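You operate a simulated robot arm through the tools that you are given. There is no shell and no other tool.

You run a simulated robot arm. Do the job below in one go: nothing can be reset, and whatever is moved stays where it is left.

## Task
Put things in order on the gauging bench top. At the end: the clear bag from the gauging bench top is in the grey tray; the clear box from the gauging bench top stands on top of the brown sample carton; the silver steel pail from the gauging bench top stands where the black camera lens stood; the blue wiping pad from the gauging bench top stands where the silver steel pail stood; the black camera lens from the gauging bench top stands where the clear bag stood; whatever was shut is shut again. Leave all else as you found it, and nothing knocked over.

Only the result counts: the job must be done as asked and must still hold three seconds after the hand-in. Knocking over, shifting, dropping, spilling or breaking anything else fails it.

## Robot
A 7-joint arm with a two-finger gripper, fixed in place. Base frame: the origin is at the foot of the arm, x ahead of it, y to its left, z up; the work surface is at about z = 0.8. Readings come in m, degrees, newtons and seconds.
With the tool pointing down near the work surface it reaches from about 0.34 to 0.72 m from the base axis. Its first joint turns from -66.0 to 66.0 degrees. Payload 2.45 kg.
The tool frame sits at the grasp point between the pads (the TCP): z along the fingers, y along the line on which they close. The tips reach 0.026 m beyond it. The gripper opens to 0.096 m. The gripper's body begins 0.069 m behind the TCP.
Orientation is told as [roll, pitch, yaw] about the base's x, y, z axes, in that order, counted from this pose: with the fingers straight down and closing along the base's y, the tool's x points along the base's -x, its y along +y and its z along -z.

## Interface
- The arm moves only by the tool nudge_tool. Its argument "motion" is a list of rows, each a list of 7 numbers: the shift along the tool's x, y, z in mm, then the turn, a rotation vector about the tool's x, y, z in degrees, then the gripper command, from -1 (fully open) to 1 (shut), values between in proportion. In form: [[tx, ty, tz, ax, ay, az, claw], ...]. A call has 1 to 20 rows; each row shifts and turns the commanded pose from where the row before left it, along the tool's axes as they then stand. Rows are played at 5 a second. More than 0.05 m and 8.6 degrees between two rows, or a gripper value outside its range, and nothing of the call is played. Where a pose cannot be reached the arm comes as near as it can. A force on the tool above 40 N (or 10 N above the force at the start of the call, whichever is more), or a blocked arm, ends the call early, and 0.2 s more pass. Each finger halts on what it meets, pressing with about 32 N; the grip force reading is that of the motor and also rises with nothing between the fingers. The clock runs only during rows and for 0.2 s after the last one: add rows that do not move to give the fingers time. It gives the time, the measured TCP pose, the force on the tool (base axes), the opening and the grip force at its end, in the units of the frame above (readings bear some noise), with the torque about the TCP (base axes, N m) and any sound that the robot's microphone picked up.
- Cameras (640 x 400 px; columns grow to the right, rows downward): "scene" is fixed at [0.1679, -0.397, 1.4107]; the picture's right is [0.74, -0.67, 0.00], its down [-0.46, -0.50, -0.73] and it looks along [0.49, 0.54, -0.68] (base axes); focal length 371 px, centre (320, 200). "wrist" rides on the gripper at [0.082, 0.003, -0.098] in the tool frame; the picture's right is [-0.04, 1.00, 0.00], its down [-0.73, -0.03, -0.68] and it looks along [-0.68, -0.03, 0.73] (tool axes); focal length 256 px, centre (320, 200). There is no depth. A picture from a camera that has moved, and an enlarged one, comes with that camera's place and axes in the base frame and with its lens.
- capture(camera): a new picture of that camera. The clock stands still meanwhile.
- zoom(camera, box): a new picture of the part [left, top, right, bottom] of that camera's present view, enlarged. The clock stands still meanwhile.
- hand_in(): hands the job in; it is judged then, once.

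Places have to be worked out from the pictures, the camera data and where the tool is seen. Open the gripper and draw the arm clear of the work before you hand the job in, unless the task says otherwise.

The tools are called after ">>>" as name(argument=value, ...) on one line, values as JSON. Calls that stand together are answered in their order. nudge_tool: Moves the arm, as the interface text tells. Its arguments: {"type":"object","properties":{"motion":{"type":"array"}},"required":["motion"]} The other tools are called the same way: capture (camera) takes a picture; zoom (camera, box) takes an enlarged picture of a part of a camera's view; hand_in () hands the job in.

At the start:

```text
t: 0.0
tool_pos: [0.365, -0.1143, 1.1177]
tcp_rot: [0.0, 0.0, 0.0]
ft_force: [0.3, -0.6, -0.9]
ft_torque: [0.0, 0.03, 0.03]
grip_width: 0.096
grasp_force: 0.0
```

scene: 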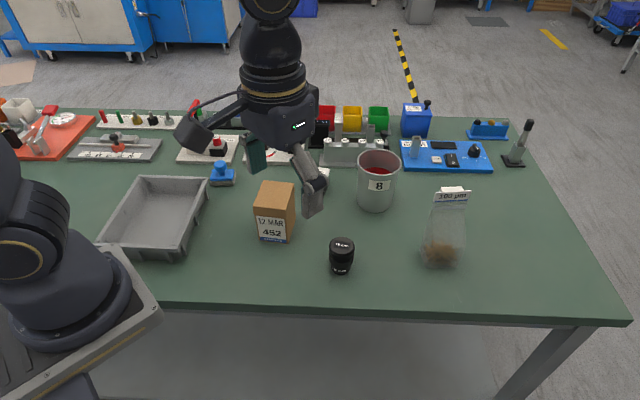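
wrist: 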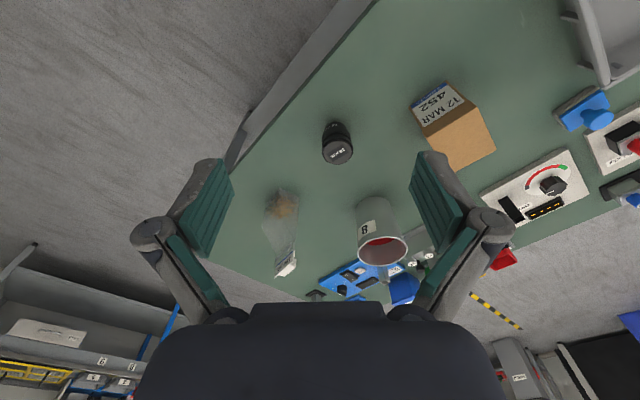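

I start by looking closely at the scene: I can see the tray, carton, lens, pail, bag, and a blue pad near the tray, but I have not identified the clear box yet. I zoom into several parts of the scene view.

>>> zoom(camera="scene", box=[180, 90, 340, 190])

>>> zoom(camera="scene", box=[320, 90, 480, 190])

>>> zoom(camera="scene", box=[320, 140, 560, 290])

>>> zoom(camera="scene", box=[80, 150, 320, 300])

>>> zoom(camera="scene", box=[0, 80, 200, 205])

```text
4.00 times, centred on (260, 140) of scene
camera zoom: at [0.1679, -0.397, 1.4107], right [0.74, -0.67, 0.0], down [-0.46, -0.5, -0.73], along [0.49, 0.54, -0.68], focal length 1483 px, centre (560, 440)
```

zoom: 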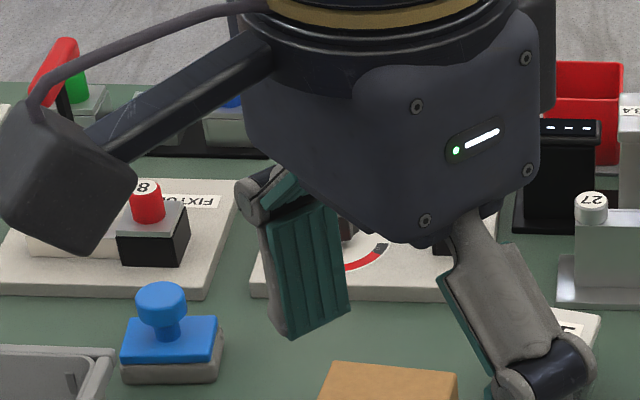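

```text
4.00 times, centred on (400, 140) of scene
camera zoom: at [0.1679, -0.397, 1.4107], right [0.74, -0.67, 0.0], down [-0.46, -0.5, -0.73], along [0.49, 0.54, -0.68], focal length 1483 px, centre (0, 440)
```

zoom: 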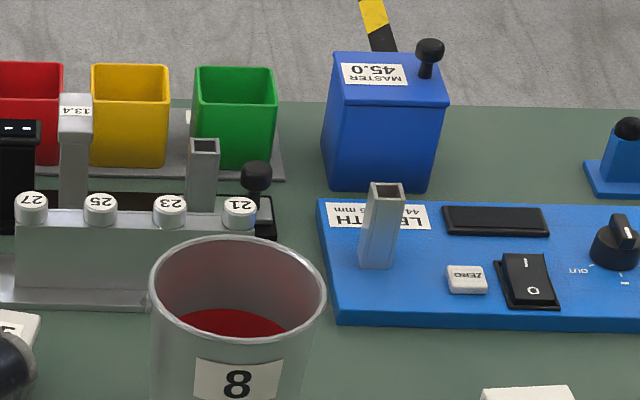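

```text
2.67 times, centred on (440, 215) of scene
camera zoom: at [0.1679, -0.397, 1.4107], right [0.74, -0.67, 0.0], down [-0.46, -0.5, -0.73], along [0.49, 0.54, -0.68], focal length 989 px, centre (0, 160)
```

zoom: 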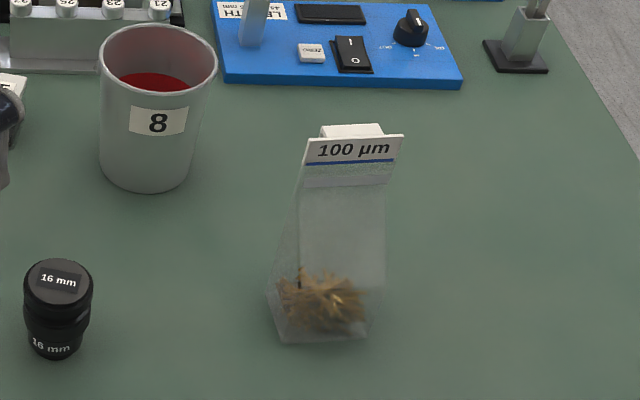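

```text
2.67 times, centred on (200, 225) of scene
camera zoom: at [0.1679, -0.397, 1.4107], right [0.74, -0.67, 0.0], down [-0.46, -0.5, -0.73], along [0.49, 0.54, -0.68], focal length 989 px, centre (640, 133)
```

zoom: 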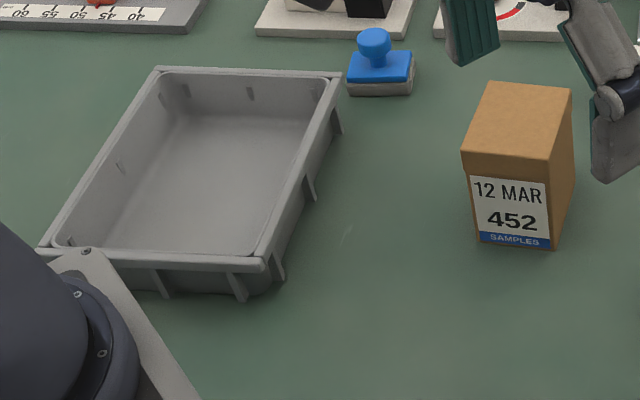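

```text
3.20 times, centred on (100, 142) of scene
camera zoom: at [0.1679, -0.397, 1.4107], right [0.74, -0.67, 0.0], down [-0.46, -0.5, -0.73], along [0.49, 0.54, -0.68], focal length 1187 px, centre (1024, 384)
```

zoom: 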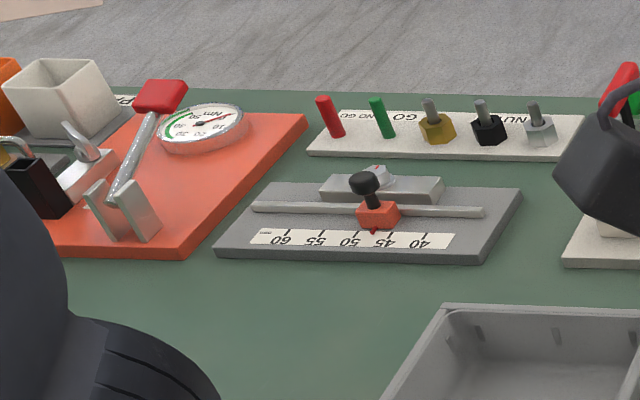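

The clear box isn't visible yet; it may be hidden behind the gripper. I'll look with the wrist camera in detail.

>>> zoom(camera="wrist", box=[240, 100, 480, 250])

>>> zoom(camera="wrist", box=[260, 180, 420, 305])

>>> zoom(camera="wrist", box=[400, 80, 640, 270])

```text
2.67 times, centred on (360, 175) of wrist
camera zoom: at [0.2824, -0.1106, 1.2155], right [0.04, 1.0, 0.0], down [0.73, -0.03, 0.68], along [0.68, -0.03, -0.73], focal length 683 px, centre (213, 267)
```

zoom: 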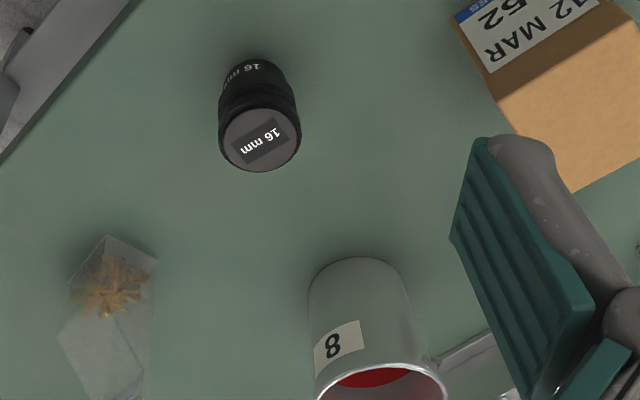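

```text
3.20 times, centred on (340, 242) of wrist
camera zoom: at [0.2824, -0.1106, 1.2155], right [0.04, 1.0, 0.0], down [0.73, -0.03, 0.68], along [0.68, -0.03, -0.73], focal length 819 px, centre (256, 64)
```

zoom: 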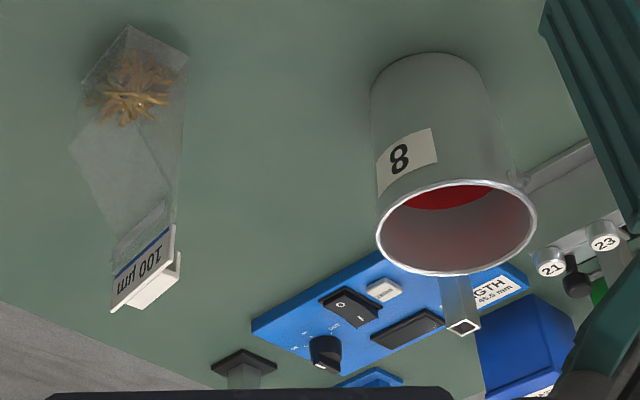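

```text
2.11 times, centred on (520, 175) of wrist
camera zoom: at [0.2824, -0.1106, 1.2155], right [0.04, 1.0, 0.0], down [0.73, -0.03, 0.68], along [0.68, -0.03, -0.73], focal length 539 px, centre (-101, 253)
```

zoom: 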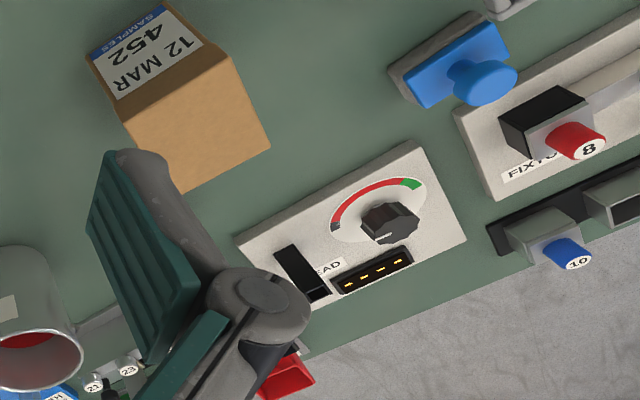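

I still cannot find the clear box; there is a faint mark on the bench between the tray and carton which may be a transparent object. I zoom further there and over other parts of the empty bench.

>>> zoom(camera="scene", box=[180, 190, 260, 290])

>>> zoom(camera="scene", box=[440, 160, 600, 310])

>>> zoom(camera="scene", box=[230, 220, 430, 320])

>>> zoom(camera="scene", box=[0, 140, 120, 215])

>>> zoom(camera="wrist", box=[340, 0, 640, 190])

```text
4.00 times, centred on (220, 240) of scene
camera zoom: at [0.1679, -0.397, 1.4107], right [0.74, -0.67, 0.0], down [-0.46, -0.5, -0.73], along [0.49, 0.54, -0.68], focal length 1483 px, centre (720, 40)
```

zoom: 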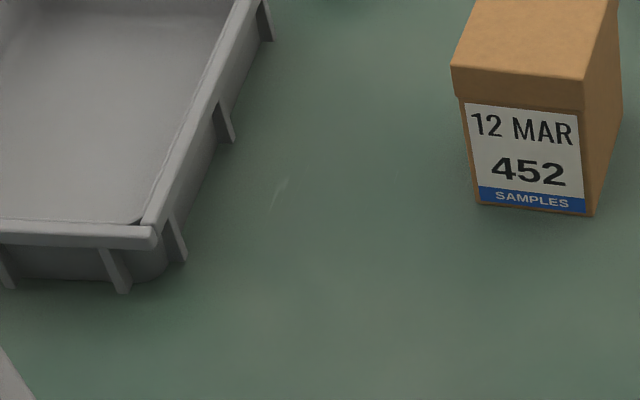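

```text
2.67 times, centred on (520, 235) of scene
camera zoom: at [0.1679, -0.397, 1.4107], right [0.74, -0.67, 0.0], down [-0.46, -0.5, -0.73], along [0.49, 0.54, -0.68], focal length 989 px, centre (-213, 107)
```

zoom: 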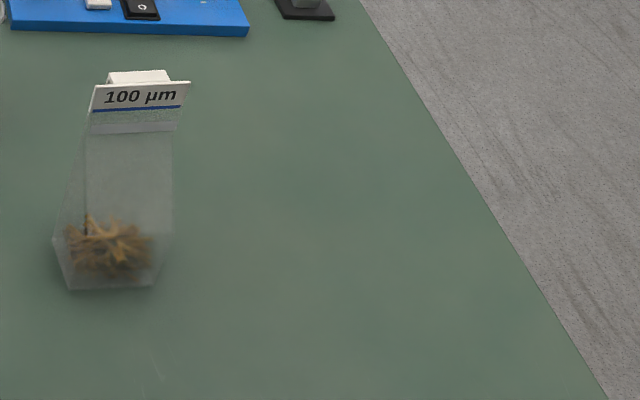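

```text
3.20 times, centred on (330, 270) of scene
camera zoom: at [0.1679, -0.397, 1.4107], right [0.74, -0.67, 0.0], down [-0.46, -0.5, -0.73], along [0.49, 0.54, -0.68], focal length 1187 px, centre (288, -24)
```

zoom: 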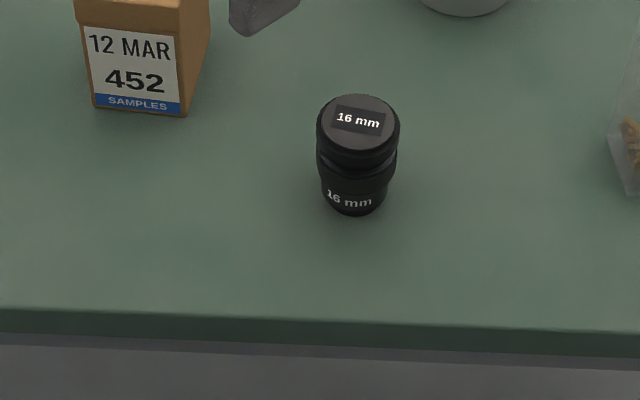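

```text
5.33 times, centred on (60, 178) of scene
camera zoom: at [0.1679, -0.397, 1.4107], right [0.74, -0.67, 0.0], down [-0.46, -0.5, -0.73], along [0.49, 0.54, -0.68], focal length 1978 px, centre (1707, 320)
```

zoom: 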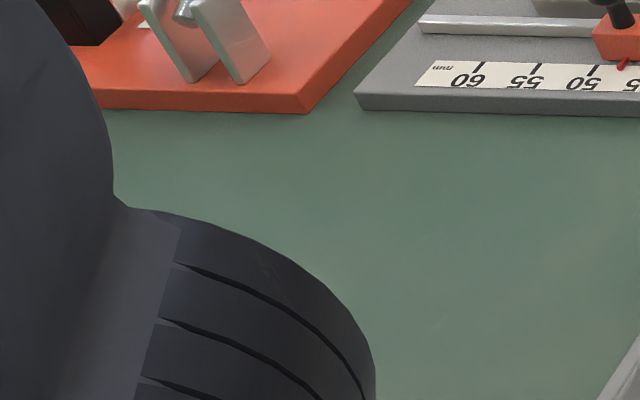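

```text
2.11 times, centred on (490, 95) of wrist
camera zoom: at [0.2824, -0.1106, 1.2155], right [0.04, 1.0, 0.0], down [0.73, -0.03, 0.68], along [0.68, -0.03, -0.73], focal length 539 px, centre (-38, 421)
```

zoom: 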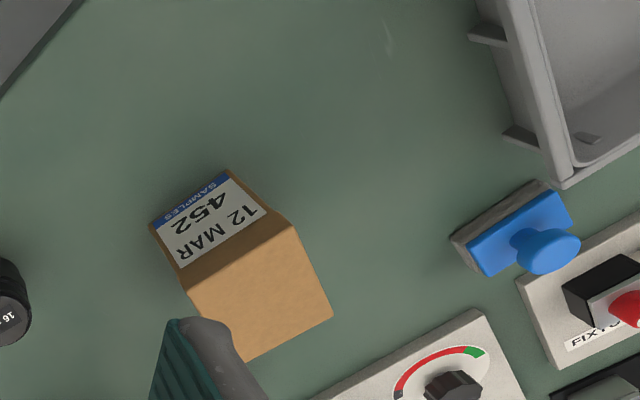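

The mark is just a scuff. I raise no risk by moving the arm at this height, so I move it to the left (base +y) at z≈1.12 to survey what the arm hid, then look again with both cameras.

>>> nudge_tool(motion=[[0, 45, 0, 0, 0, 0, -1], [0, 45, 0, 0, 0, 0, -1], [0, 45, 0, 0, 0, 0, -1], [0, 45, 0, 0, 0, 0, -1], [0, 45, 0, 0, 0, 0, -1], [0, 45, 0, 0, 0, 0, -1], [0, 45, 0, 0, 0, 0, -1], [0, 45, 0, 0, 0, 0, -1], [0, 45, 0, 0, 0, 0, -1], [0, 0, 0, 0, 0, 0, -1]])

>>> capture(camera="scene")

>>> capture(camera="wrist")

```text
t: 2.2
tool_pos: [0.3623, 0.293, 1.1187]
tcp_rot: [0.0, 0.0, -0.1]
ft_force: [-0.1, -0.6, -0.4]
ft_torque: [-0.01, 0.03, 0.02]
grip_width: 0.0962
grasp_force: 0.1
```

```text
taken
```

scene: 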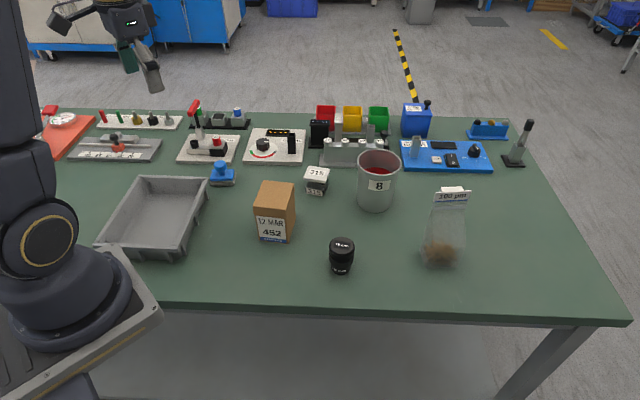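

```text
taken
camera wrist: at [0.2804, 0.2957, 1.2161], right [0.04, 1.0, 0.0], down [0.73, -0.03, 0.68], along [0.68, -0.03, -0.73], focal length 256 px, centre (320, 200)
```

wrist: 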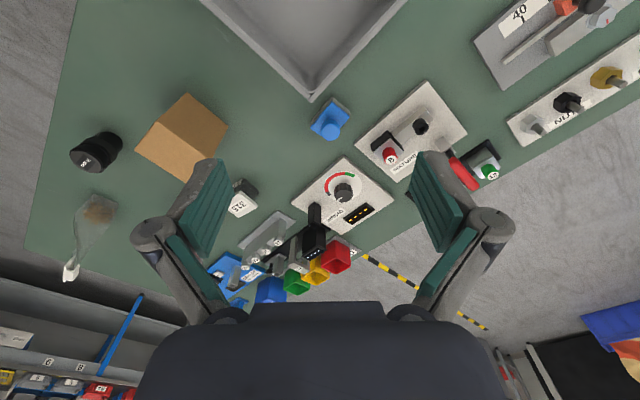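

A small box labelled "31.5" now appears at scene (317,180) between carton and pail. I zoom in on it and on the other items now unobstructed.

>>> zoom(camera="scene", box=[285, 155, 349, 205])

>>> zoom(camera="scene", box=[240, 145, 400, 245])

>>> zoom(camera="scene", box=[160, 90, 320, 190])

>>> zoom(camera="wrist", box=[120, 80, 280, 230])

```text
8.00 times, centred on (317, 180) of scene
camera zoom: at [0.168, -0.397, 1.4107], right [0.74, -0.67, 0.0], down [-0.46, -0.5, -0.73], along [0.49, 0.54, -0.68], focal length 2967 px, centre (344, 360)
```

zoom: 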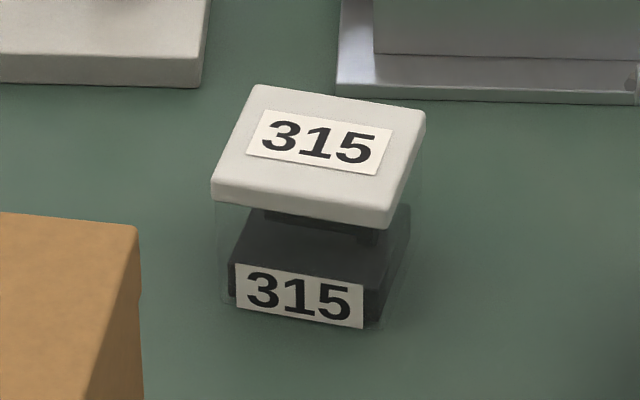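

```text
4.00 times, centred on (320, 195) of scene
camera zoom: at [0.168, -0.397, 1.4107], right [0.74, -0.67, 0.0], down [-0.46, -0.5, -0.73], along [0.49, 0.54, -0.68], focal length 1483 px, centre (320, 220)
```

zoom: 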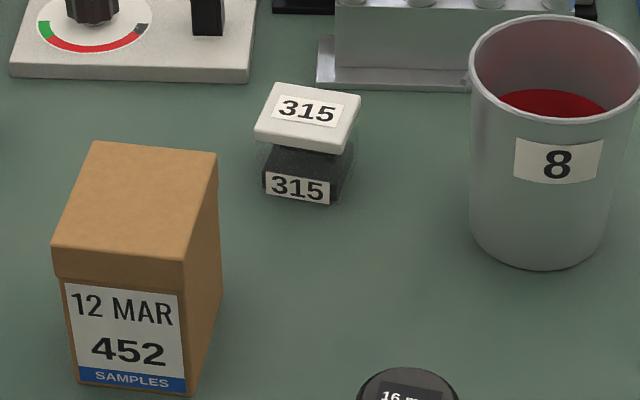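

```text
4.00 times, centred on (240, 140) of scene
camera zoom: at [0.168, -0.397, 1.4107], right [0.74, -0.67, 0.0], down [-0.46, -0.5, -0.73], along [0.49, 0.54, -0.68], focal length 1483 px, centre (640, 440)
```

zoom: 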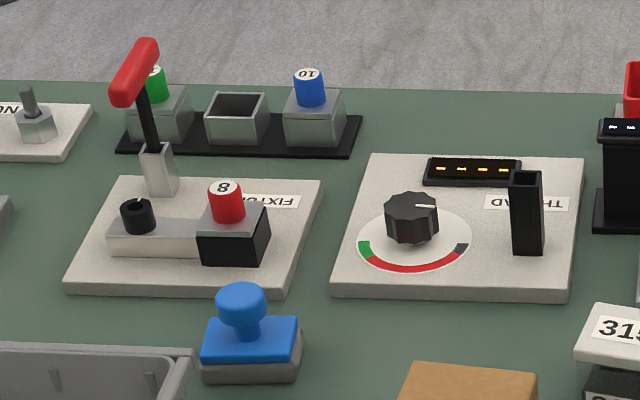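

```text
2.67 times, centred on (200, 155) of wrist
camera zoom: at [0.2804, 0.2957, 1.2161], right [0.04, 1.0, 0.0], down [0.73, -0.03, 0.68], along [0.68, -0.03, -0.73], focal length 683 px, centre (640, 320)
```

zoom: 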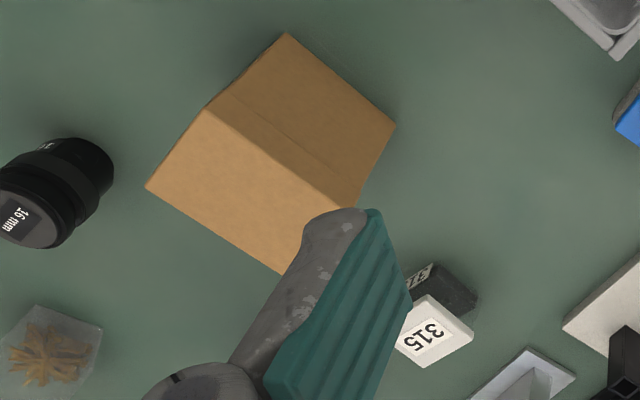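

The clear box is the small transparent box with a white lid ("315") at about (0.63, 0.13), and the blue pad with knob is near (0.47, 0.30). First job is the bag, so I move over to view the bag up close with the wrist camera.

>>> nudge_tool(motion=[[-4, -49, 0, 0, 0, 0, -1], [-4, -49, 0, 0, 0, 0, -1], [-4, -49, 0, 0, 0, 0, -1], [-4, -49, 0, 0, 0, 0, -1], [-4, -49, 0, 0, 0, 0, -1], [-4, -49, 0, 0, 0, 0, -1], [-4, -49, 0, 0, 0, 0, -1], [-4, -49, 0, 0, 0, 0, -1], [-4, -49, 0, 0, 0, 0, -1], [-4, -49, 0, 0, 0, 0, -1], [0, 0, 0, 0, 0, 0, -1]])

>>> capture(camera="wrist")

>>> zoom(camera="wrist", box=[220, 100, 420, 250])

>>> zoom(camera="scene", box=[400, 170, 500, 280])

```text
t: 4.6
tool_pos: [0.4054, -0.1986, 1.1199]
tcp_rot: [0.0, 0.0, 0.0]
ft_force: [-0.6, -0.3, 0.0]
ft_torque: [-0.02, 0.01, 0.01]
grip_width: 0.0959
grasp_force: 0.0
```

```text
taken
camera wrist: at [0.3226, -0.1955, 1.218], right [0.04, 1.0, 0.0], down [0.73, -0.03, 0.68], along [0.68, -0.03, -0.73], focal length 256 px, centre (320, 200)
```

wrist: 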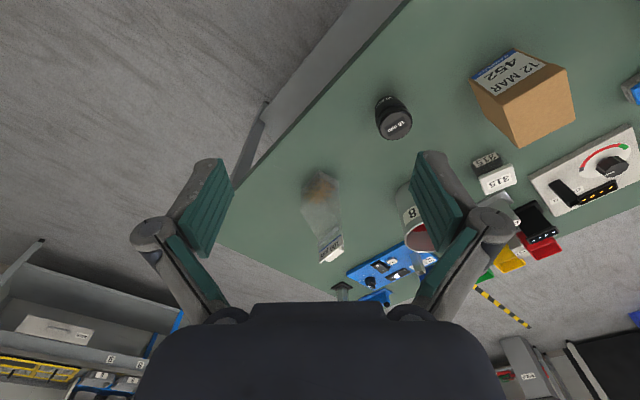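

```text
2.67 times, centred on (320, 175) of wrist
camera zoom: at [0.3226, -0.1955, 1.218], right [0.04, 1.0, 0.0], down [0.73, -0.03, 0.68], along [0.68, -0.03, -0.73], focal length 683 px, centre (320, 267)
```

zoom: 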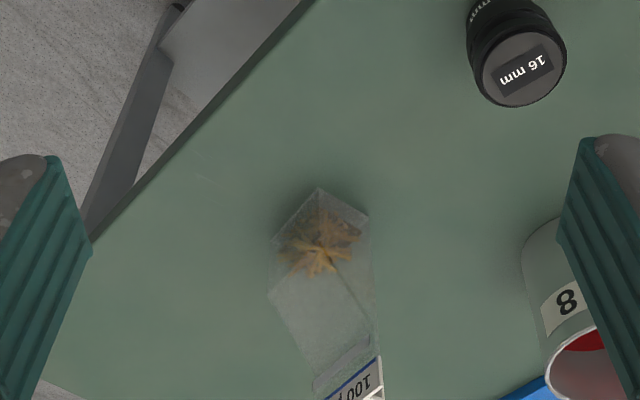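

```text
3.64 times, centred on (450, 225) of scene
camera zoom: at [0.1679, -0.397, 1.4107], right [0.74, -0.67, 0.0], down [-0.46, -0.5, -0.73], along [0.49, 0.54, -0.68], focal length 1348 px, centre (-153, 109)
```

zoom: 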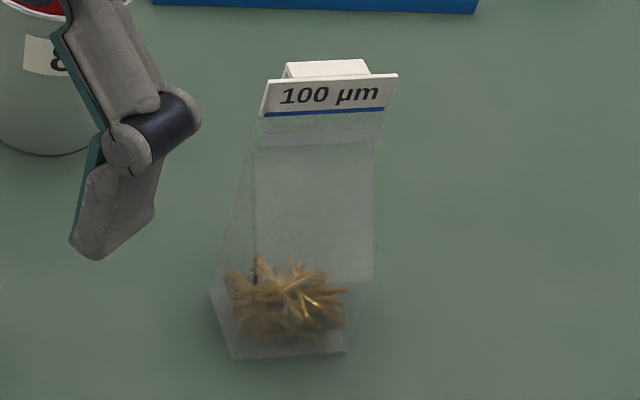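

The bag stands at about (0.669, -0.2085), its white header (z≈0.95–0.975) around (0.676, -0.188), with its flat faces normal to about (0.61, 0.79). I move the gripper above the header and turn it by -38° yaw so that the fingers close across the header's thickness, then check.

>>> nudge_tool(motion=[[-45, 2, 8, 0, 0, 0, -1], [-45, 2, 8, 0, 0, 0, -1], [-45, 2, 8, 0, 0, 0, -1], [-45, 2, 8, 0, 0, 0, -1], [-45, 2, 8, 0, 0, 0, -1], [-46, 2, 8, 0, 0, 0, -1], [0, 0, 0, 0, 0, 7.6, -1], [0, 0, 0, 0, 0, 7.6, -1], [0, 0, 0, 0, 0, 7.6, -1], [0, 0, 0, 0, 0, 7.6, -1], [0, 0, 0, 0, 0, 7.6, -1], [0, 0, 0, 0, 0, 0, -1]])

>>> capture(camera="wrist")

>>> capture(camera="scene")

```text
t: 7.2
tool_pos: [0.6765, -0.1873, 1.0695]
tcp_rot: [0.0, -0.1, -38.2]
ft_force: [0.4, -0.5, -0.4]
ft_torque: [-0.03, 0.01, 0.02]
grip_width: 0.0959
grasp_force: 0.0
```

```text
taken
camera wrist: at [0.6131, -0.1334, 1.1674], right [0.65, 0.76, 0.0], down [0.56, -0.48, 0.68], along [0.52, -0.44, -0.73], focal length 256 px, centre (320, 200)
```

wrist: 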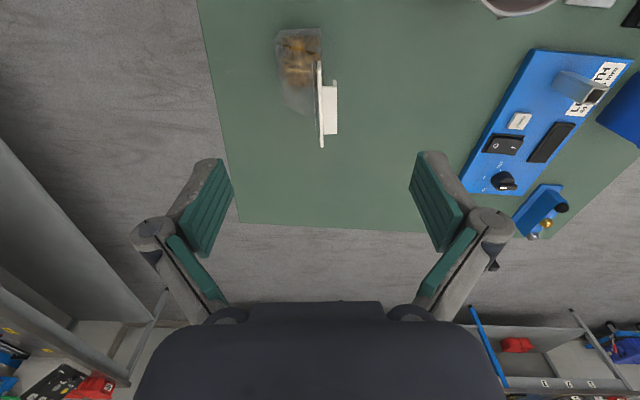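

```text
taken
```

scene: 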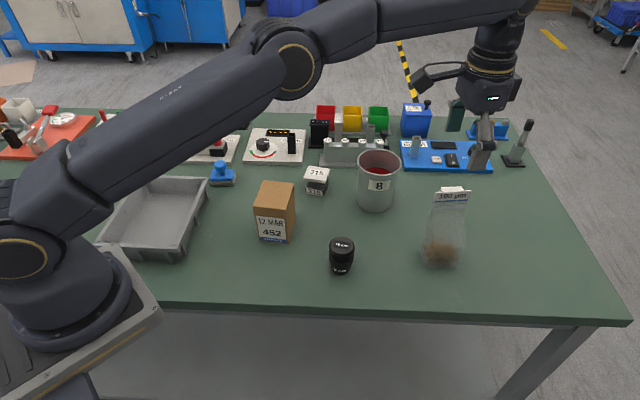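

The header appears centred about 5 mm to tool +y and 3 mm to tool +x of the TCP axis, with the yaw well aligned. I shift by that and descend to header height (TCP z≈0.965) with the fingers open, then look.

>>> nudge_tool(motion=[[3, 5, 0, 0, 0, 0, -1], [0, 0, 35, 0, 0, 0, -1], [0, 0, 35, 0, 0, 0, -1], [0, 0, 34, 0, 0, 0, -1], [0, 0, 0, 0, 0, 0, -1]])

>>> capture(camera="wrist")

>>> zoom(camera="scene", box=[400, 120, 520, 280])

```text
t: 8.4
tool_pos: [0.677, -0.181, 0.9643]
tcp_rot: [0.0, -0.1, -38.0]
ft_force: [0.2, 0.8, 0.2]
ft_torque: [-0.05, -0.02, 0.01]
grip_width: 0.0961
grasp_force: 0.0
```

```text
taken
camera wrist: at [0.6155, -0.1285, 1.0619], right [0.65, 0.76, 0.0], down [0.56, -0.47, 0.68], along [0.52, -0.44, -0.73], focal length 256 px, centre (320, 200)
```

wrist: 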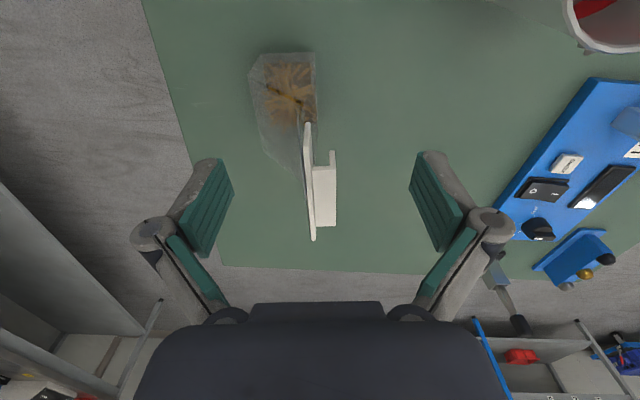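

```text
2.50 times, centred on (460, 200) of scene
camera zoom: at [0.1679, -0.397, 1.4107], right [0.74, -0.67, 0.0], down [-0.46, -0.5, -0.73], along [0.49, 0.54, -0.68], focal length 927 px, centre (-30, 200)
```

zoom: 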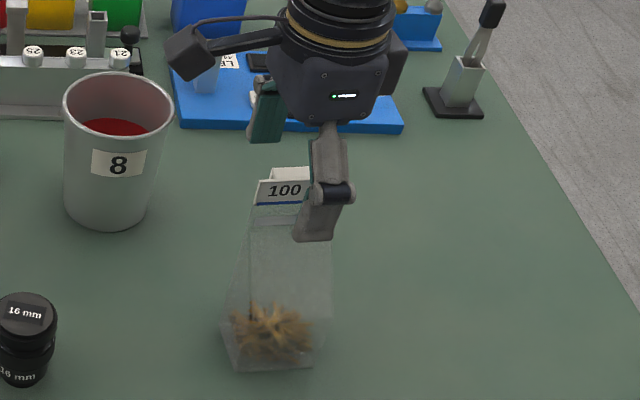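

The header is centred between the pads (columns 305–337, TCP at 320). I close the gripper on it now and give it time.

>>> nudge_tool(motion=[[0, 0, 0, 0, 0, 0, 0], [0, 0, 0, 0, 0, 0, 0.5], [0, 0, 0, 0, 0, 0, 1], [0, 0, 0, 0, 0, 0, 1], [0, 0, 0, 0, 0, 0, 1], [0, 0, 0, 0, 0, 0, 1], [0, 0, 0, 0, 0, 0, 1]])

>>> capture(camera="wrist")

>>> zoom(camera="scene", box=[400, 120, 520, 280])

```text
t: 10.0
tool_pos: [0.6782, -0.1809, 0.9654]
tcp_rot: [0.0, 0.0, -38.0]
ft_force: [0.5, 1.5, 9.5]
ft_torque: [-0.21, 0.26, -0.06]
grip_width: 0.014
grasp_force: 31.9
```

```text
taken
camera wrist: at [0.6156, -0.1284, 1.0632], right [0.65, 0.76, 0.0], down [0.56, -0.47, 0.68], along [0.52, -0.44, -0.73], focal length 256 px, centre (320, 200)
```

wrist: 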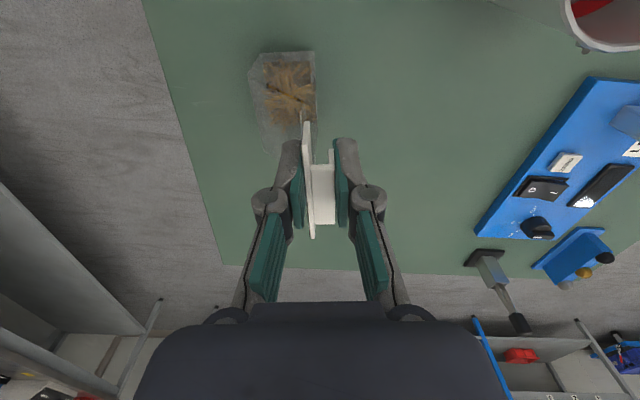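

```text
2.50 times, centred on (460, 200) of scene
camera zoom: at [0.1677, -0.3969, 1.4107], right [0.74, -0.67, 0.0], down [-0.46, -0.5, -0.73], along [0.49, 0.54, -0.68], focal length 927 px, centre (-30, 200)
```

zoom: 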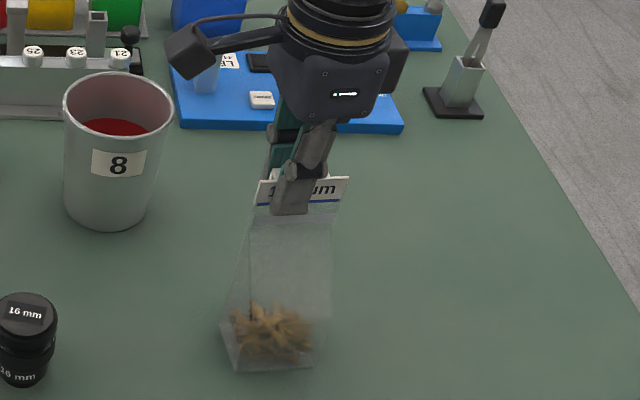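

The grip is firm (14 mm wide, 32 N). I lift gently by 30 mm and check that the bag follows.

>>> nudge_tool(motion=[[0, 0, -10, 0, 0, 0, 1], [0, 0, -10, 0, 0, 0, 1], [0, 0, -10, 0, 0, 0, 1], [0, 0, 0, 0, 0, 0, 1]])

>>> capture(camera="wrist")

>>> zoom(camera="scene", box=[400, 120, 520, 280])

```text
t: 11.0
tool_pos: [0.6769, -0.1806, 0.9958]
tcp_rot: [0.0, 0.1, -38.1]
ft_force: [0.9, -0.3, -1.9]
ft_torque: [0.05, -0.01, 0.01]
grip_width: 0.014
grasp_force: 32.1
```

```text
taken
camera wrist: at [0.6141, -0.1278, 1.0938], right [0.65, 0.76, 0.0], down [0.56, -0.47, 0.68], along [0.52, -0.44, -0.73], focal length 256 px, centre (320, 200)
```

wrist: 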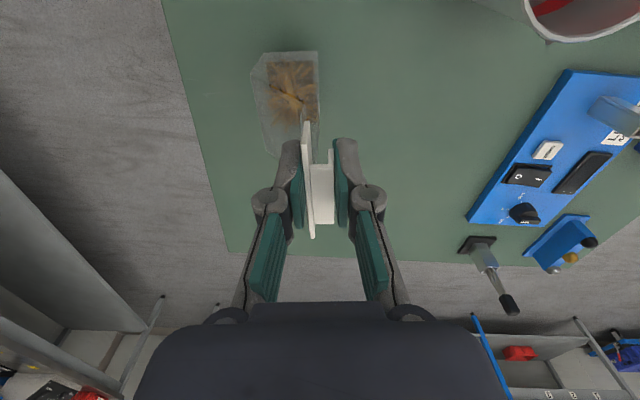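

```text
2.50 times, centred on (460, 200) of scene
camera zoom: at [0.168, -0.397, 1.4107], right [0.74, -0.67, 0.0], down [-0.46, -0.5, -0.73], along [0.49, 0.54, -0.68], focal length 927 px, centre (-30, 200)
```

zoom: 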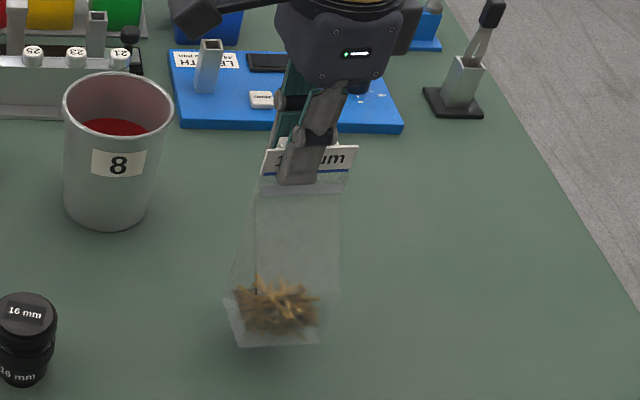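

The bag is hanging securely from the gripper. I lift it to TCP z≈1.15 (bag bottom ≈0.985, above everything) and carry it over to the tray centre, TCP target (0.301, 0.30).

>>> nudge_tool(motion=[[0, 0, -30, 0, 0, 0, 1], [0, 0, -31, 0, 0, 0, 1], [0, 0, -31, 0, 0, 0, 1], [0, 0, -31, 0, 0, 0, 1], [0, 0, -31, 0, 0, 0, 1], [42.3, 10.5, 0, 0, 0, 0, 1], [42.3, 10.5, 0, 0, 0, 0, 1], [42.3, 10.5, 0, 0, 0, 0, 1], [42.3, 10.5, 0, 0, 0, 0, 1], [42.3, 10.5, 0, 0, 0, 0, 1], [42.3, 10.5, 0, 0, 0, 0, 1], [42.3, 10.5, 0, 0, 0, 0, 1], [42.3, 10.5, 0, 0, 0, 0, 1], [42.3, 10.5, 0, 0, 0, 0, 1], [42.3, 10.5, 0, 0, 0, 0, 1], [42.3, 10.5, 0, 0, 0, 0, 1], [42.3, 10.5, 0, 0, 0, 0, 1], [42.3, 10.5, 0, 0, 0, 0, 1], [42.3, 10.5, 0, 0, 0, 0, 1], [0, 0, 0, 0, 0, 0, 1]])

>>> capture(camera="scene")

>>> capture(camera="wrist")

```text
t: 15.2
tool_pos: [0.4715, 0.2522, 1.1976]
tcp_rot: [-0.1, 0.0, -37.9]
ft_force: [0.3, -0.3, -1.4]
ft_torque: [0.02, 0.0, 0.01]
grip_width: 0.0141
grasp_force: 32.3
out of reach, approached as far as the arm can: row 4, 5, 6, 7, 8, 9, 10, 11, 12
```

```text
taken
```

scene: 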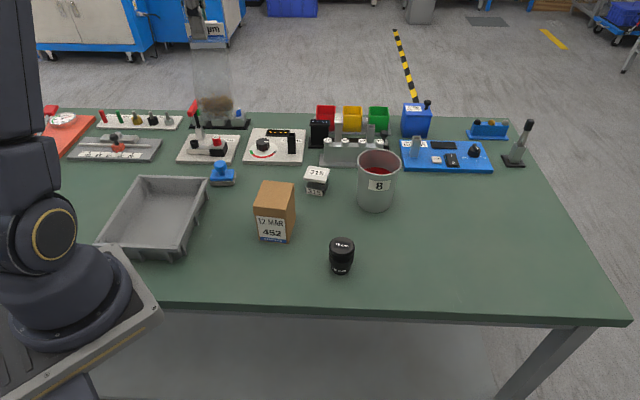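

```text
taken
camera wrist: at [0.4086, 0.3044, 1.2952], right [0.65, 0.76, 0.0], down [0.56, -0.47, 0.68], along [0.52, -0.44, -0.73], focal length 256 px, centre (320, 200)
```

wrist: 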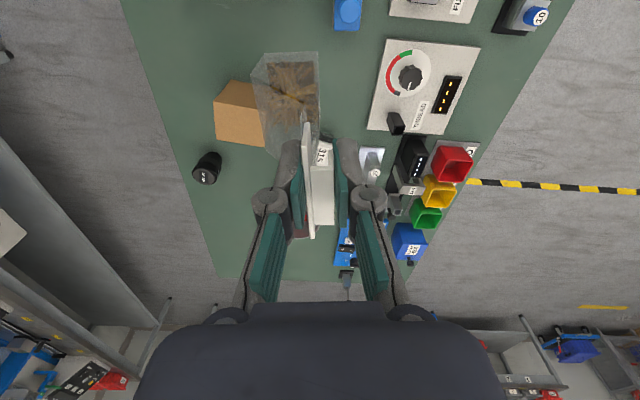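

Part of the move ran out of the arm's reach at that height, so it ended at (0.4715, 0.252, 1.198), still holding the bag. I now go on to above the tray centre and lower slightly, then verify.

>>> nudge_tool(motion=[[32.7, -13.5, 5, 0, 0, 0, 1], [32.7, -13.5, 5, 0, 0, 0, 1], [32.7, -13.5, 5, 0, 0, 0, 1], [32.7, -13.5, 5, 0, 0, 0, 1], [32.7, -13.5, 5, 0, 0, 0, 1], [0, 0, 25, 0, 0, 0, 1], [0, 0, 25, 0, 0, 0, 1], [0, 0, 25, 0, 0, 0, 1], [0, 0, 25, 0, 0, 0, 1], [0, 0, 0, 0, 0, 0, 1]])

>>> capture(camera="scene")

>>> capture(camera="wrist")

```text
t: 17.4
tool_pos: [0.2997, 0.2968, 1.0696]
tcp_rot: [0.0, 0.0, -38.0]
ft_force: [0.1, -0.1, -1.2]
ft_torque: [0.06, -0.02, 0.04]
grip_width: 0.0139
grasp_force: 31.4
```

```text
taken
```

scene: 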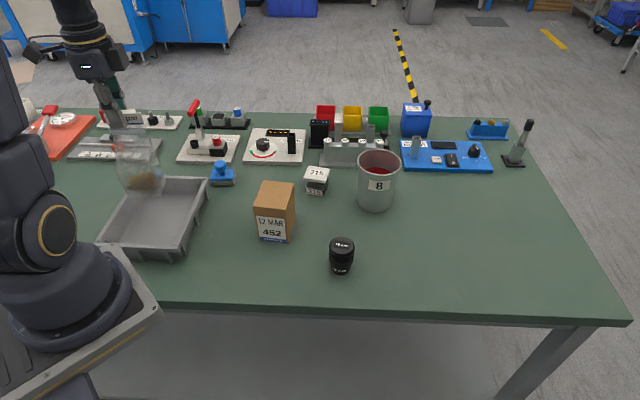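

```text
taken
camera wrist: at [0.2368, 0.3489, 1.167], right [0.65, 0.76, 0.0], down [0.56, -0.47, 0.68], along [0.52, -0.44, -0.73], focal length 256 px, centre (320, 200)
```

wrist: 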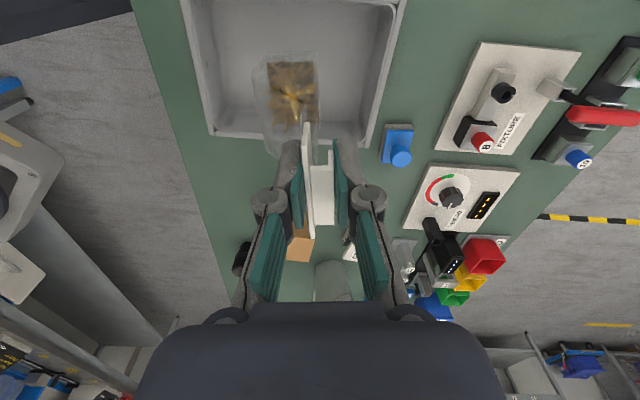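

The bag is over the tray's interior centre. I lower it: first 80 mm, then in small steps to feel the contact with the tray floor.

>>> nudge_tool(motion=[[0, 0, 27, 0, 0, 0, 1], [0, 0, 27, 0, 0, 0, 1], [0, 0, 26, 0, 0, 0, 1], [0, 0, 0, 0, 0, 0, 1]])

>>> zoom(camera="scene", box=[80, 110, 240, 270])

>>> capture(camera="wrist")

```text
t: 18.4
tool_pos: [0.2989, 0.2965, 0.9903]
tcp_rot: [0.0, 0.0, -38.0]
ft_force: [0.4, -0.4, -1.3]
ft_torque: [0.07, -0.01, 0.04]
grip_width: 0.0141
grasp_force: 32.2
```

```text
2.50 times, centred on (160, 190) of scene
camera zoom: at [0.168, -0.397, 1.4107], right [0.74, -0.67, 0.0], down [-0.46, -0.5, -0.73], along [0.49, 0.54, -0.68], focal length 927 px, centre (720, 225)
```

zoom: 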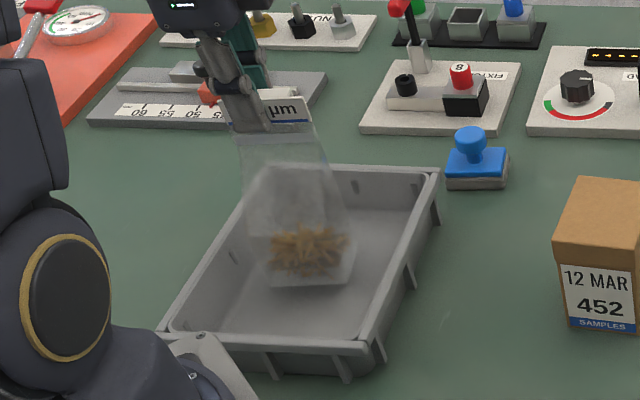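

```text
taken
camera wrist: at [0.2357, 0.349, 1.0881], right [0.65, 0.76, 0.0], down [0.56, -0.47, 0.68], along [0.52, -0.44, -0.73], focal length 256 px, centre (320, 200)
```

wrist: 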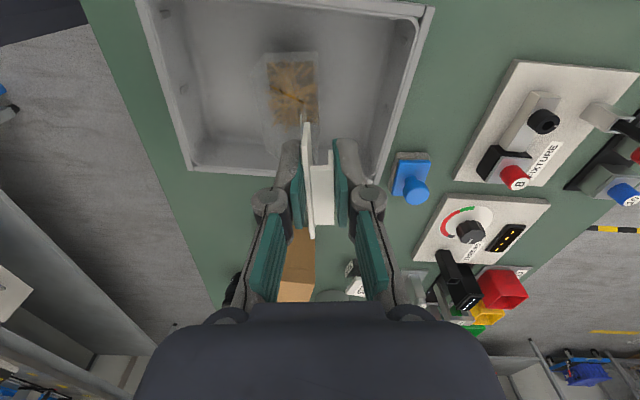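

The bag is centred inside the tray with its bottom about 2 cm above the floor. I lower in 4 mm steps, watching the force.

>>> nudge_tool(motion=[[0, 0, 4, 0, 0, 0, 1], [0, 0, 4, 0, 0, 0, 1], [0, 0, 4, 0, 0, 0, 1], [0, 0, 3, 0, 0, 0, 1], [0, 0, 0, 0, 0, 0, 1]])

```text
t: 19.6
tool_pos: [0.2994, 0.2965, 0.9756]
tcp_rot: [0.0, 0.0, -38.0]
ft_force: [0.6, -0.1, -0.8]
ft_torque: [0.08, -0.03, -0.02]
grip_width: 0.014
grasp_force: 32.2
```

Still no contact (force unchanged), bag bottom is estimated at ≈0.810. I continue in 2 mm steps.

>>> nudge_tool(motion=[[0, 0, 2, 0, 0, 0, 1], [0, 0, 2, 0, 0, 0, 1], [0, 0, 1, 0, 0, 0, 1], [0, 0, 0, 0, 0, 0, 1]])

```text
t: 20.6
tool_pos: [0.3013, 0.2983, 0.9713]
tcp_rot: [0.3, 0.0, -38.0]
ft_force: [3.7, 6.1, 26.3]
ft_torque: [-0.47, -0.14, 0.1]
grip_width: 0.0141
grasp_force: 32.7
```

Contact reached (26 N), so the bag stands on the tray floor. I back off 1.5 mm to unload, check the force, then open.

>>> nudge_tool(motion=[[0, 0, -1.5, 0, 0, 0, 1], [0, 0, 0, 0, 0, 0, 1]])

```text
t: 21.2
tool_pos: [0.3004, 0.2971, 0.9712]
tcp_rot: [-0.1, 0.0, -38.0]
ft_force: [0.3, 3.9, 12.8]
ft_torque: [-0.18, -0.05, 0.02]
grip_width: 0.0142
grasp_force: 31.4
```

>>> nudge_tool(motion=[[0, 0, -1, 0, 0, 0, 1], [0, 0, 0, 0, 0, 0, 1]])

```text
t: 21.8
tool_pos: [0.3009, 0.2957, 0.9719]
tcp_rot: [-0.1, 0.0, -38.0]
ft_force: [-1.0, 0.1, -1.8]
ft_torque: [0.04, -0.01, 0.0]
grip_width: 0.014
grasp_force: 31.7
```

The contact is just about zero now, so the bag is barely touching the floor. I lower 0.5 mm and open the gripper gradually.

>>> nudge_tool(motion=[[0, 0, 0.5, 0, 0, 0, 1], [0, 0, 0, 0, 0, 0, 0.65], [0, 0, 0, 0, 0, 0, 0.5], [0, 0, 0, 0, 0, 0, 0], [0, 0, 0, 0, 0, 0, -0.5], [0, 0, 0, 0, 0, 0, -1], [0, 0, 0, 0, 0, 0, -1], [0, 0, 0, 0, 0, 0, -1]])

>>> capture(camera="wrist")

>>> zoom(camera="scene", box=[80, 110, 240, 270])

```text
t: 23.6
tool_pos: [0.3013, 0.2976, 0.9722]
tcp_rot: [0.0, 0.0, -38.0]
ft_force: [-0.7, -0.3, 0.8]
ft_torque: [-0.02, 0.0, -0.02]
grip_width: 0.096
grasp_force: 0.0
```

```text
taken
camera wrist: at [0.2385, 0.3504, 1.0695], right [0.65, 0.76, 0.0], down [0.56, -0.47, 0.68], along [0.52, -0.44, -0.73], focal length 256 px, centre (320, 200)
```

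wrist: 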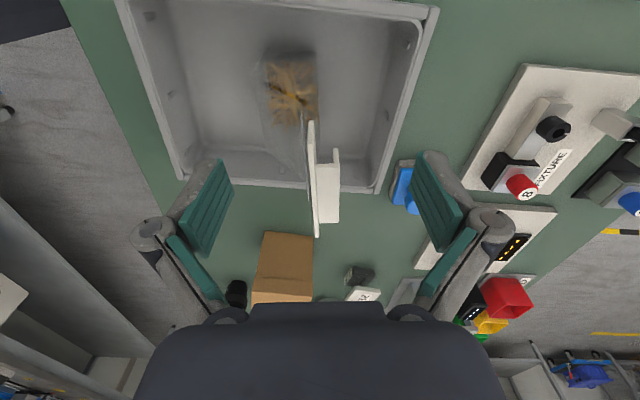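

```text
2.50 times, centred on (160, 190) of scene
camera zoom: at [0.1679, -0.397, 1.4107], right [0.74, -0.67, 0.0], down [-0.46, -0.5, -0.73], along [0.49, 0.54, -0.68], focal length 927 px, centre (720, 225)
```

zoom: 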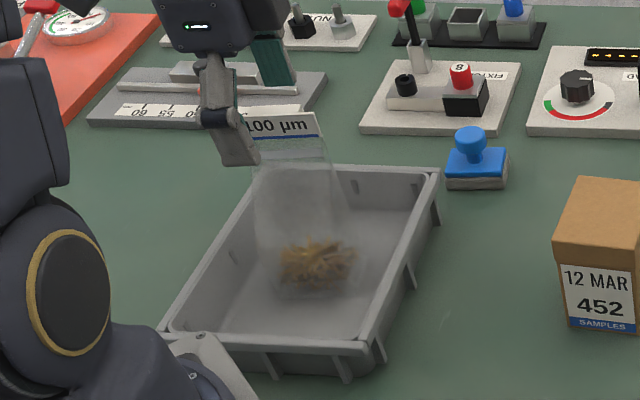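

The bag stands freely and upright in the tray. I retreat straight up, then travel over to the lens, which I place at about (0.5055, -0.087), height ≈0.066 m.

>>> nudge_tool(motion=[[0, 0, -30, 0, 0, 0, -1], [0, 0, -45, 0, 0, 0, -1], [0, 0, -45, 0, 0, 0, -1], [-39.8, -17.7, 0, 0, 0, 0, -1], [-39.8, -17.7, 0, 0, 0, 0, -1], [-39.8, -17.7, 0, 0, 0, 0, -1], [-39.8, -17.7, 0, 0, 0, 0, -1], [-39.8, -17.7, 0, 0, 0, 0, -1], [-39.8, -17.7, 0, 0, 0, 0, -1], [-39.8, -17.7, 0, 0, 0, 0, -1], [-39.8, -17.7, 0, 0, 0, 0, -1], [-39.8, -17.7, 0, 0, 0, 0, -1], [-39.8, -17.7, 0, 0, 0, 0, -1], [0, 0, 40, 0, 0, 0, -1], [0, 0, 40, 0, 0, 0, -1], [0, 0, 0, 0, 0, 0, -1]])

>>> capture(camera="wrist")

>>> capture(camera="scene")

```text
t: 27.0
tool_pos: [0.5041, -0.0855, 1.0111]
tcp_rot: [0.0, 0.0, -38.1]
ft_force: [-0.3, -0.1, 0.3]
ft_torque: [-0.03, 0.02, 0.02]
grip_width: 0.0961
grasp_force: 0.0
```

```text
taken
camera wrist: at [0.4403, -0.033, 1.1086], right [0.65, 0.76, 0.0], down [0.56, -0.47, 0.68], along [0.52, -0.44, -0.73], focal length 256 px, centre (320, 200)
```

wrist: 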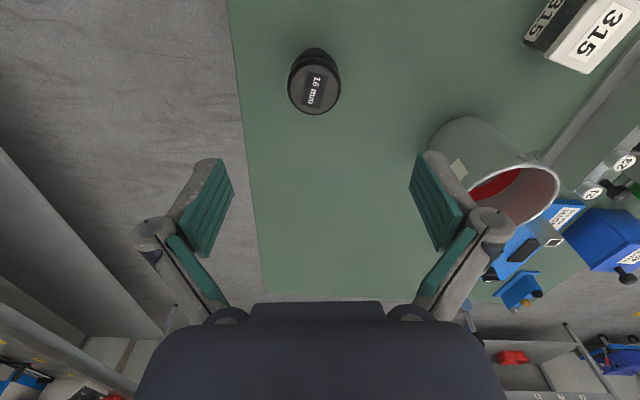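

```text
taken
```

scene: 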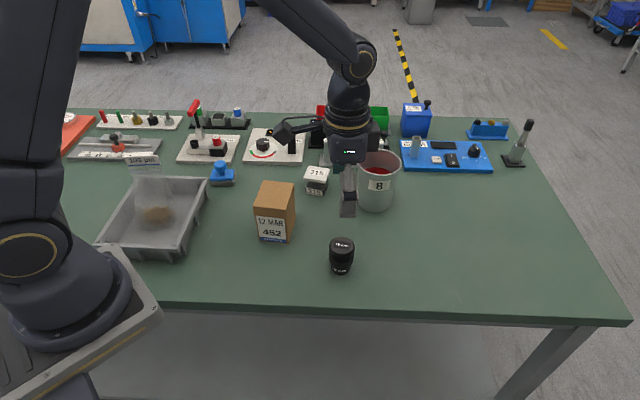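

The lens top shows about 5 mm toward tool -y and ~4 mm toward tool -x from my axis. I adjust and descend to z≈0.93 (tips above the lens) and re-check.

>>> nudge_tool(motion=[[-3, -5, 20, 0, 0, 0, -1], [0, 0, 30, 0, 0, 0, -1], [0, 0, 30, 0, 0, 0, -1], [0, 0, 0, 0, 0, 0, -1]])

>>> capture(camera="wrist")

>>> zoom(camera="wrist", box=[240, 40, 400, 140])

```text
t: 28.0
tool_pos: [0.502, -0.0918, 0.9337]
tcp_rot: [0.0, 0.0, -38.0]
ft_force: [-0.1, -0.4, 0.0]
ft_torque: [-0.03, -0.01, 0.02]
grip_width: 0.096
grasp_force: 0.1
```

```text
taken
camera wrist: at [0.4398, -0.0389, 1.0306], right [0.65, 0.76, 0.0], down [0.56, -0.47, 0.68], along [0.52, -0.44, -0.73], focal length 256 px, centre (320, 200)
```

wrist: 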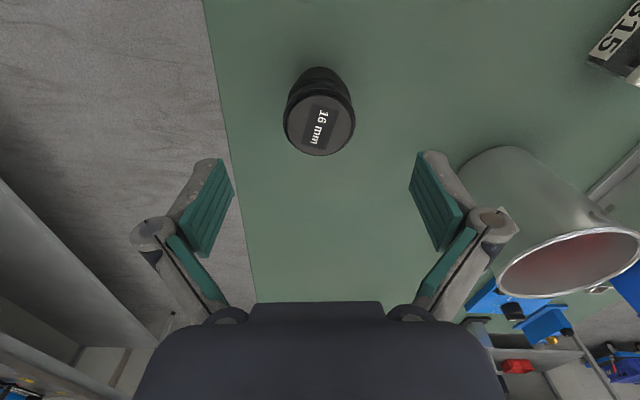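

```text
4.00 times, centred on (320, 90) of wrist
camera zoom: at [0.4398, -0.0389, 1.0306], right [0.65, 0.76, 0.0], down [0.56, -0.47, 0.68], along [0.52, -0.44, -0.73], focal length 1024 px, centre (320, 640)
```

zoom: 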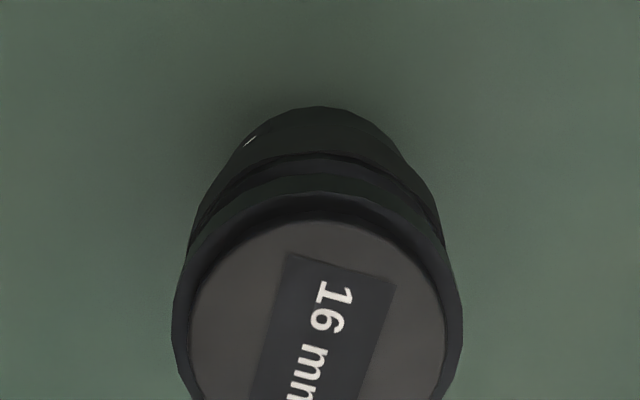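

The lens is centred on the tool axis (about (0.502, -0.091)), width ≈49 mm. I descend so the TCP is at z≈0.845 and close on it.

>>> nudge_tool(motion=[[0, 0, 30, 0, 0, 0, -1], [0, 0, 30, 0, 0, 0, -1], [0, 0, 29, 0, 0, 0, -1], [0, 0, 0, 0, 0, 0, -1], [0, 0, 0, 0, 0, 0, -0.3], [0, 0, 0, 0, 0, 0, 0.3], [0, 0, 0, 0, 0, 0, 1], [0, 0, 0, 0, 0, 0, 1], [0, 0, 0, 0, 0, 0, 1], [0, 0, 0, 0, 0, 0, 1]])

>>> capture(camera="wrist")

>>> zoom(camera="scene", box=[280, 180, 400, 290])

```text
t: 30.2
tool_pos: [0.5041, -0.0936, 0.8421]
tcp_rot: [-0.1, 0.0, -38.1]
ft_force: [-1.0, -0.5, 3.4]
ft_torque: [0.02, 0.07, -0.01]
grip_width: 0.0471
grasp_force: 32.3
```

```text
taken
camera wrist: at [0.4419, -0.0405, 0.94], right [0.65, 0.76, 0.0], down [0.56, -0.47, 0.68], along [0.52, -0.44, -0.73], focal length 256 px, centre (320, 200)
```

wrist: 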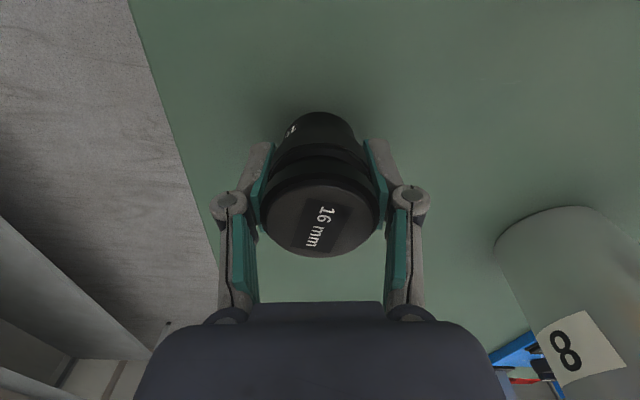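

```text
3.64 times, centred on (340, 235) of scene
camera zoom: at [0.1679, -0.397, 1.4107], right [0.74, -0.67, 0.0], down [-0.46, -0.5, -0.73], along [0.49, 0.54, -0.68], focal length 1348 px, centre (247, 73)
```

zoom: 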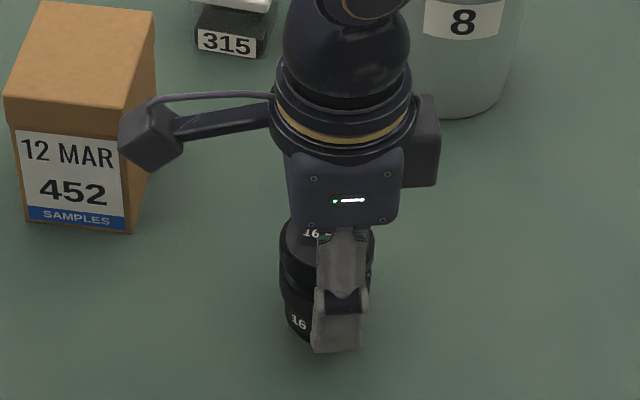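

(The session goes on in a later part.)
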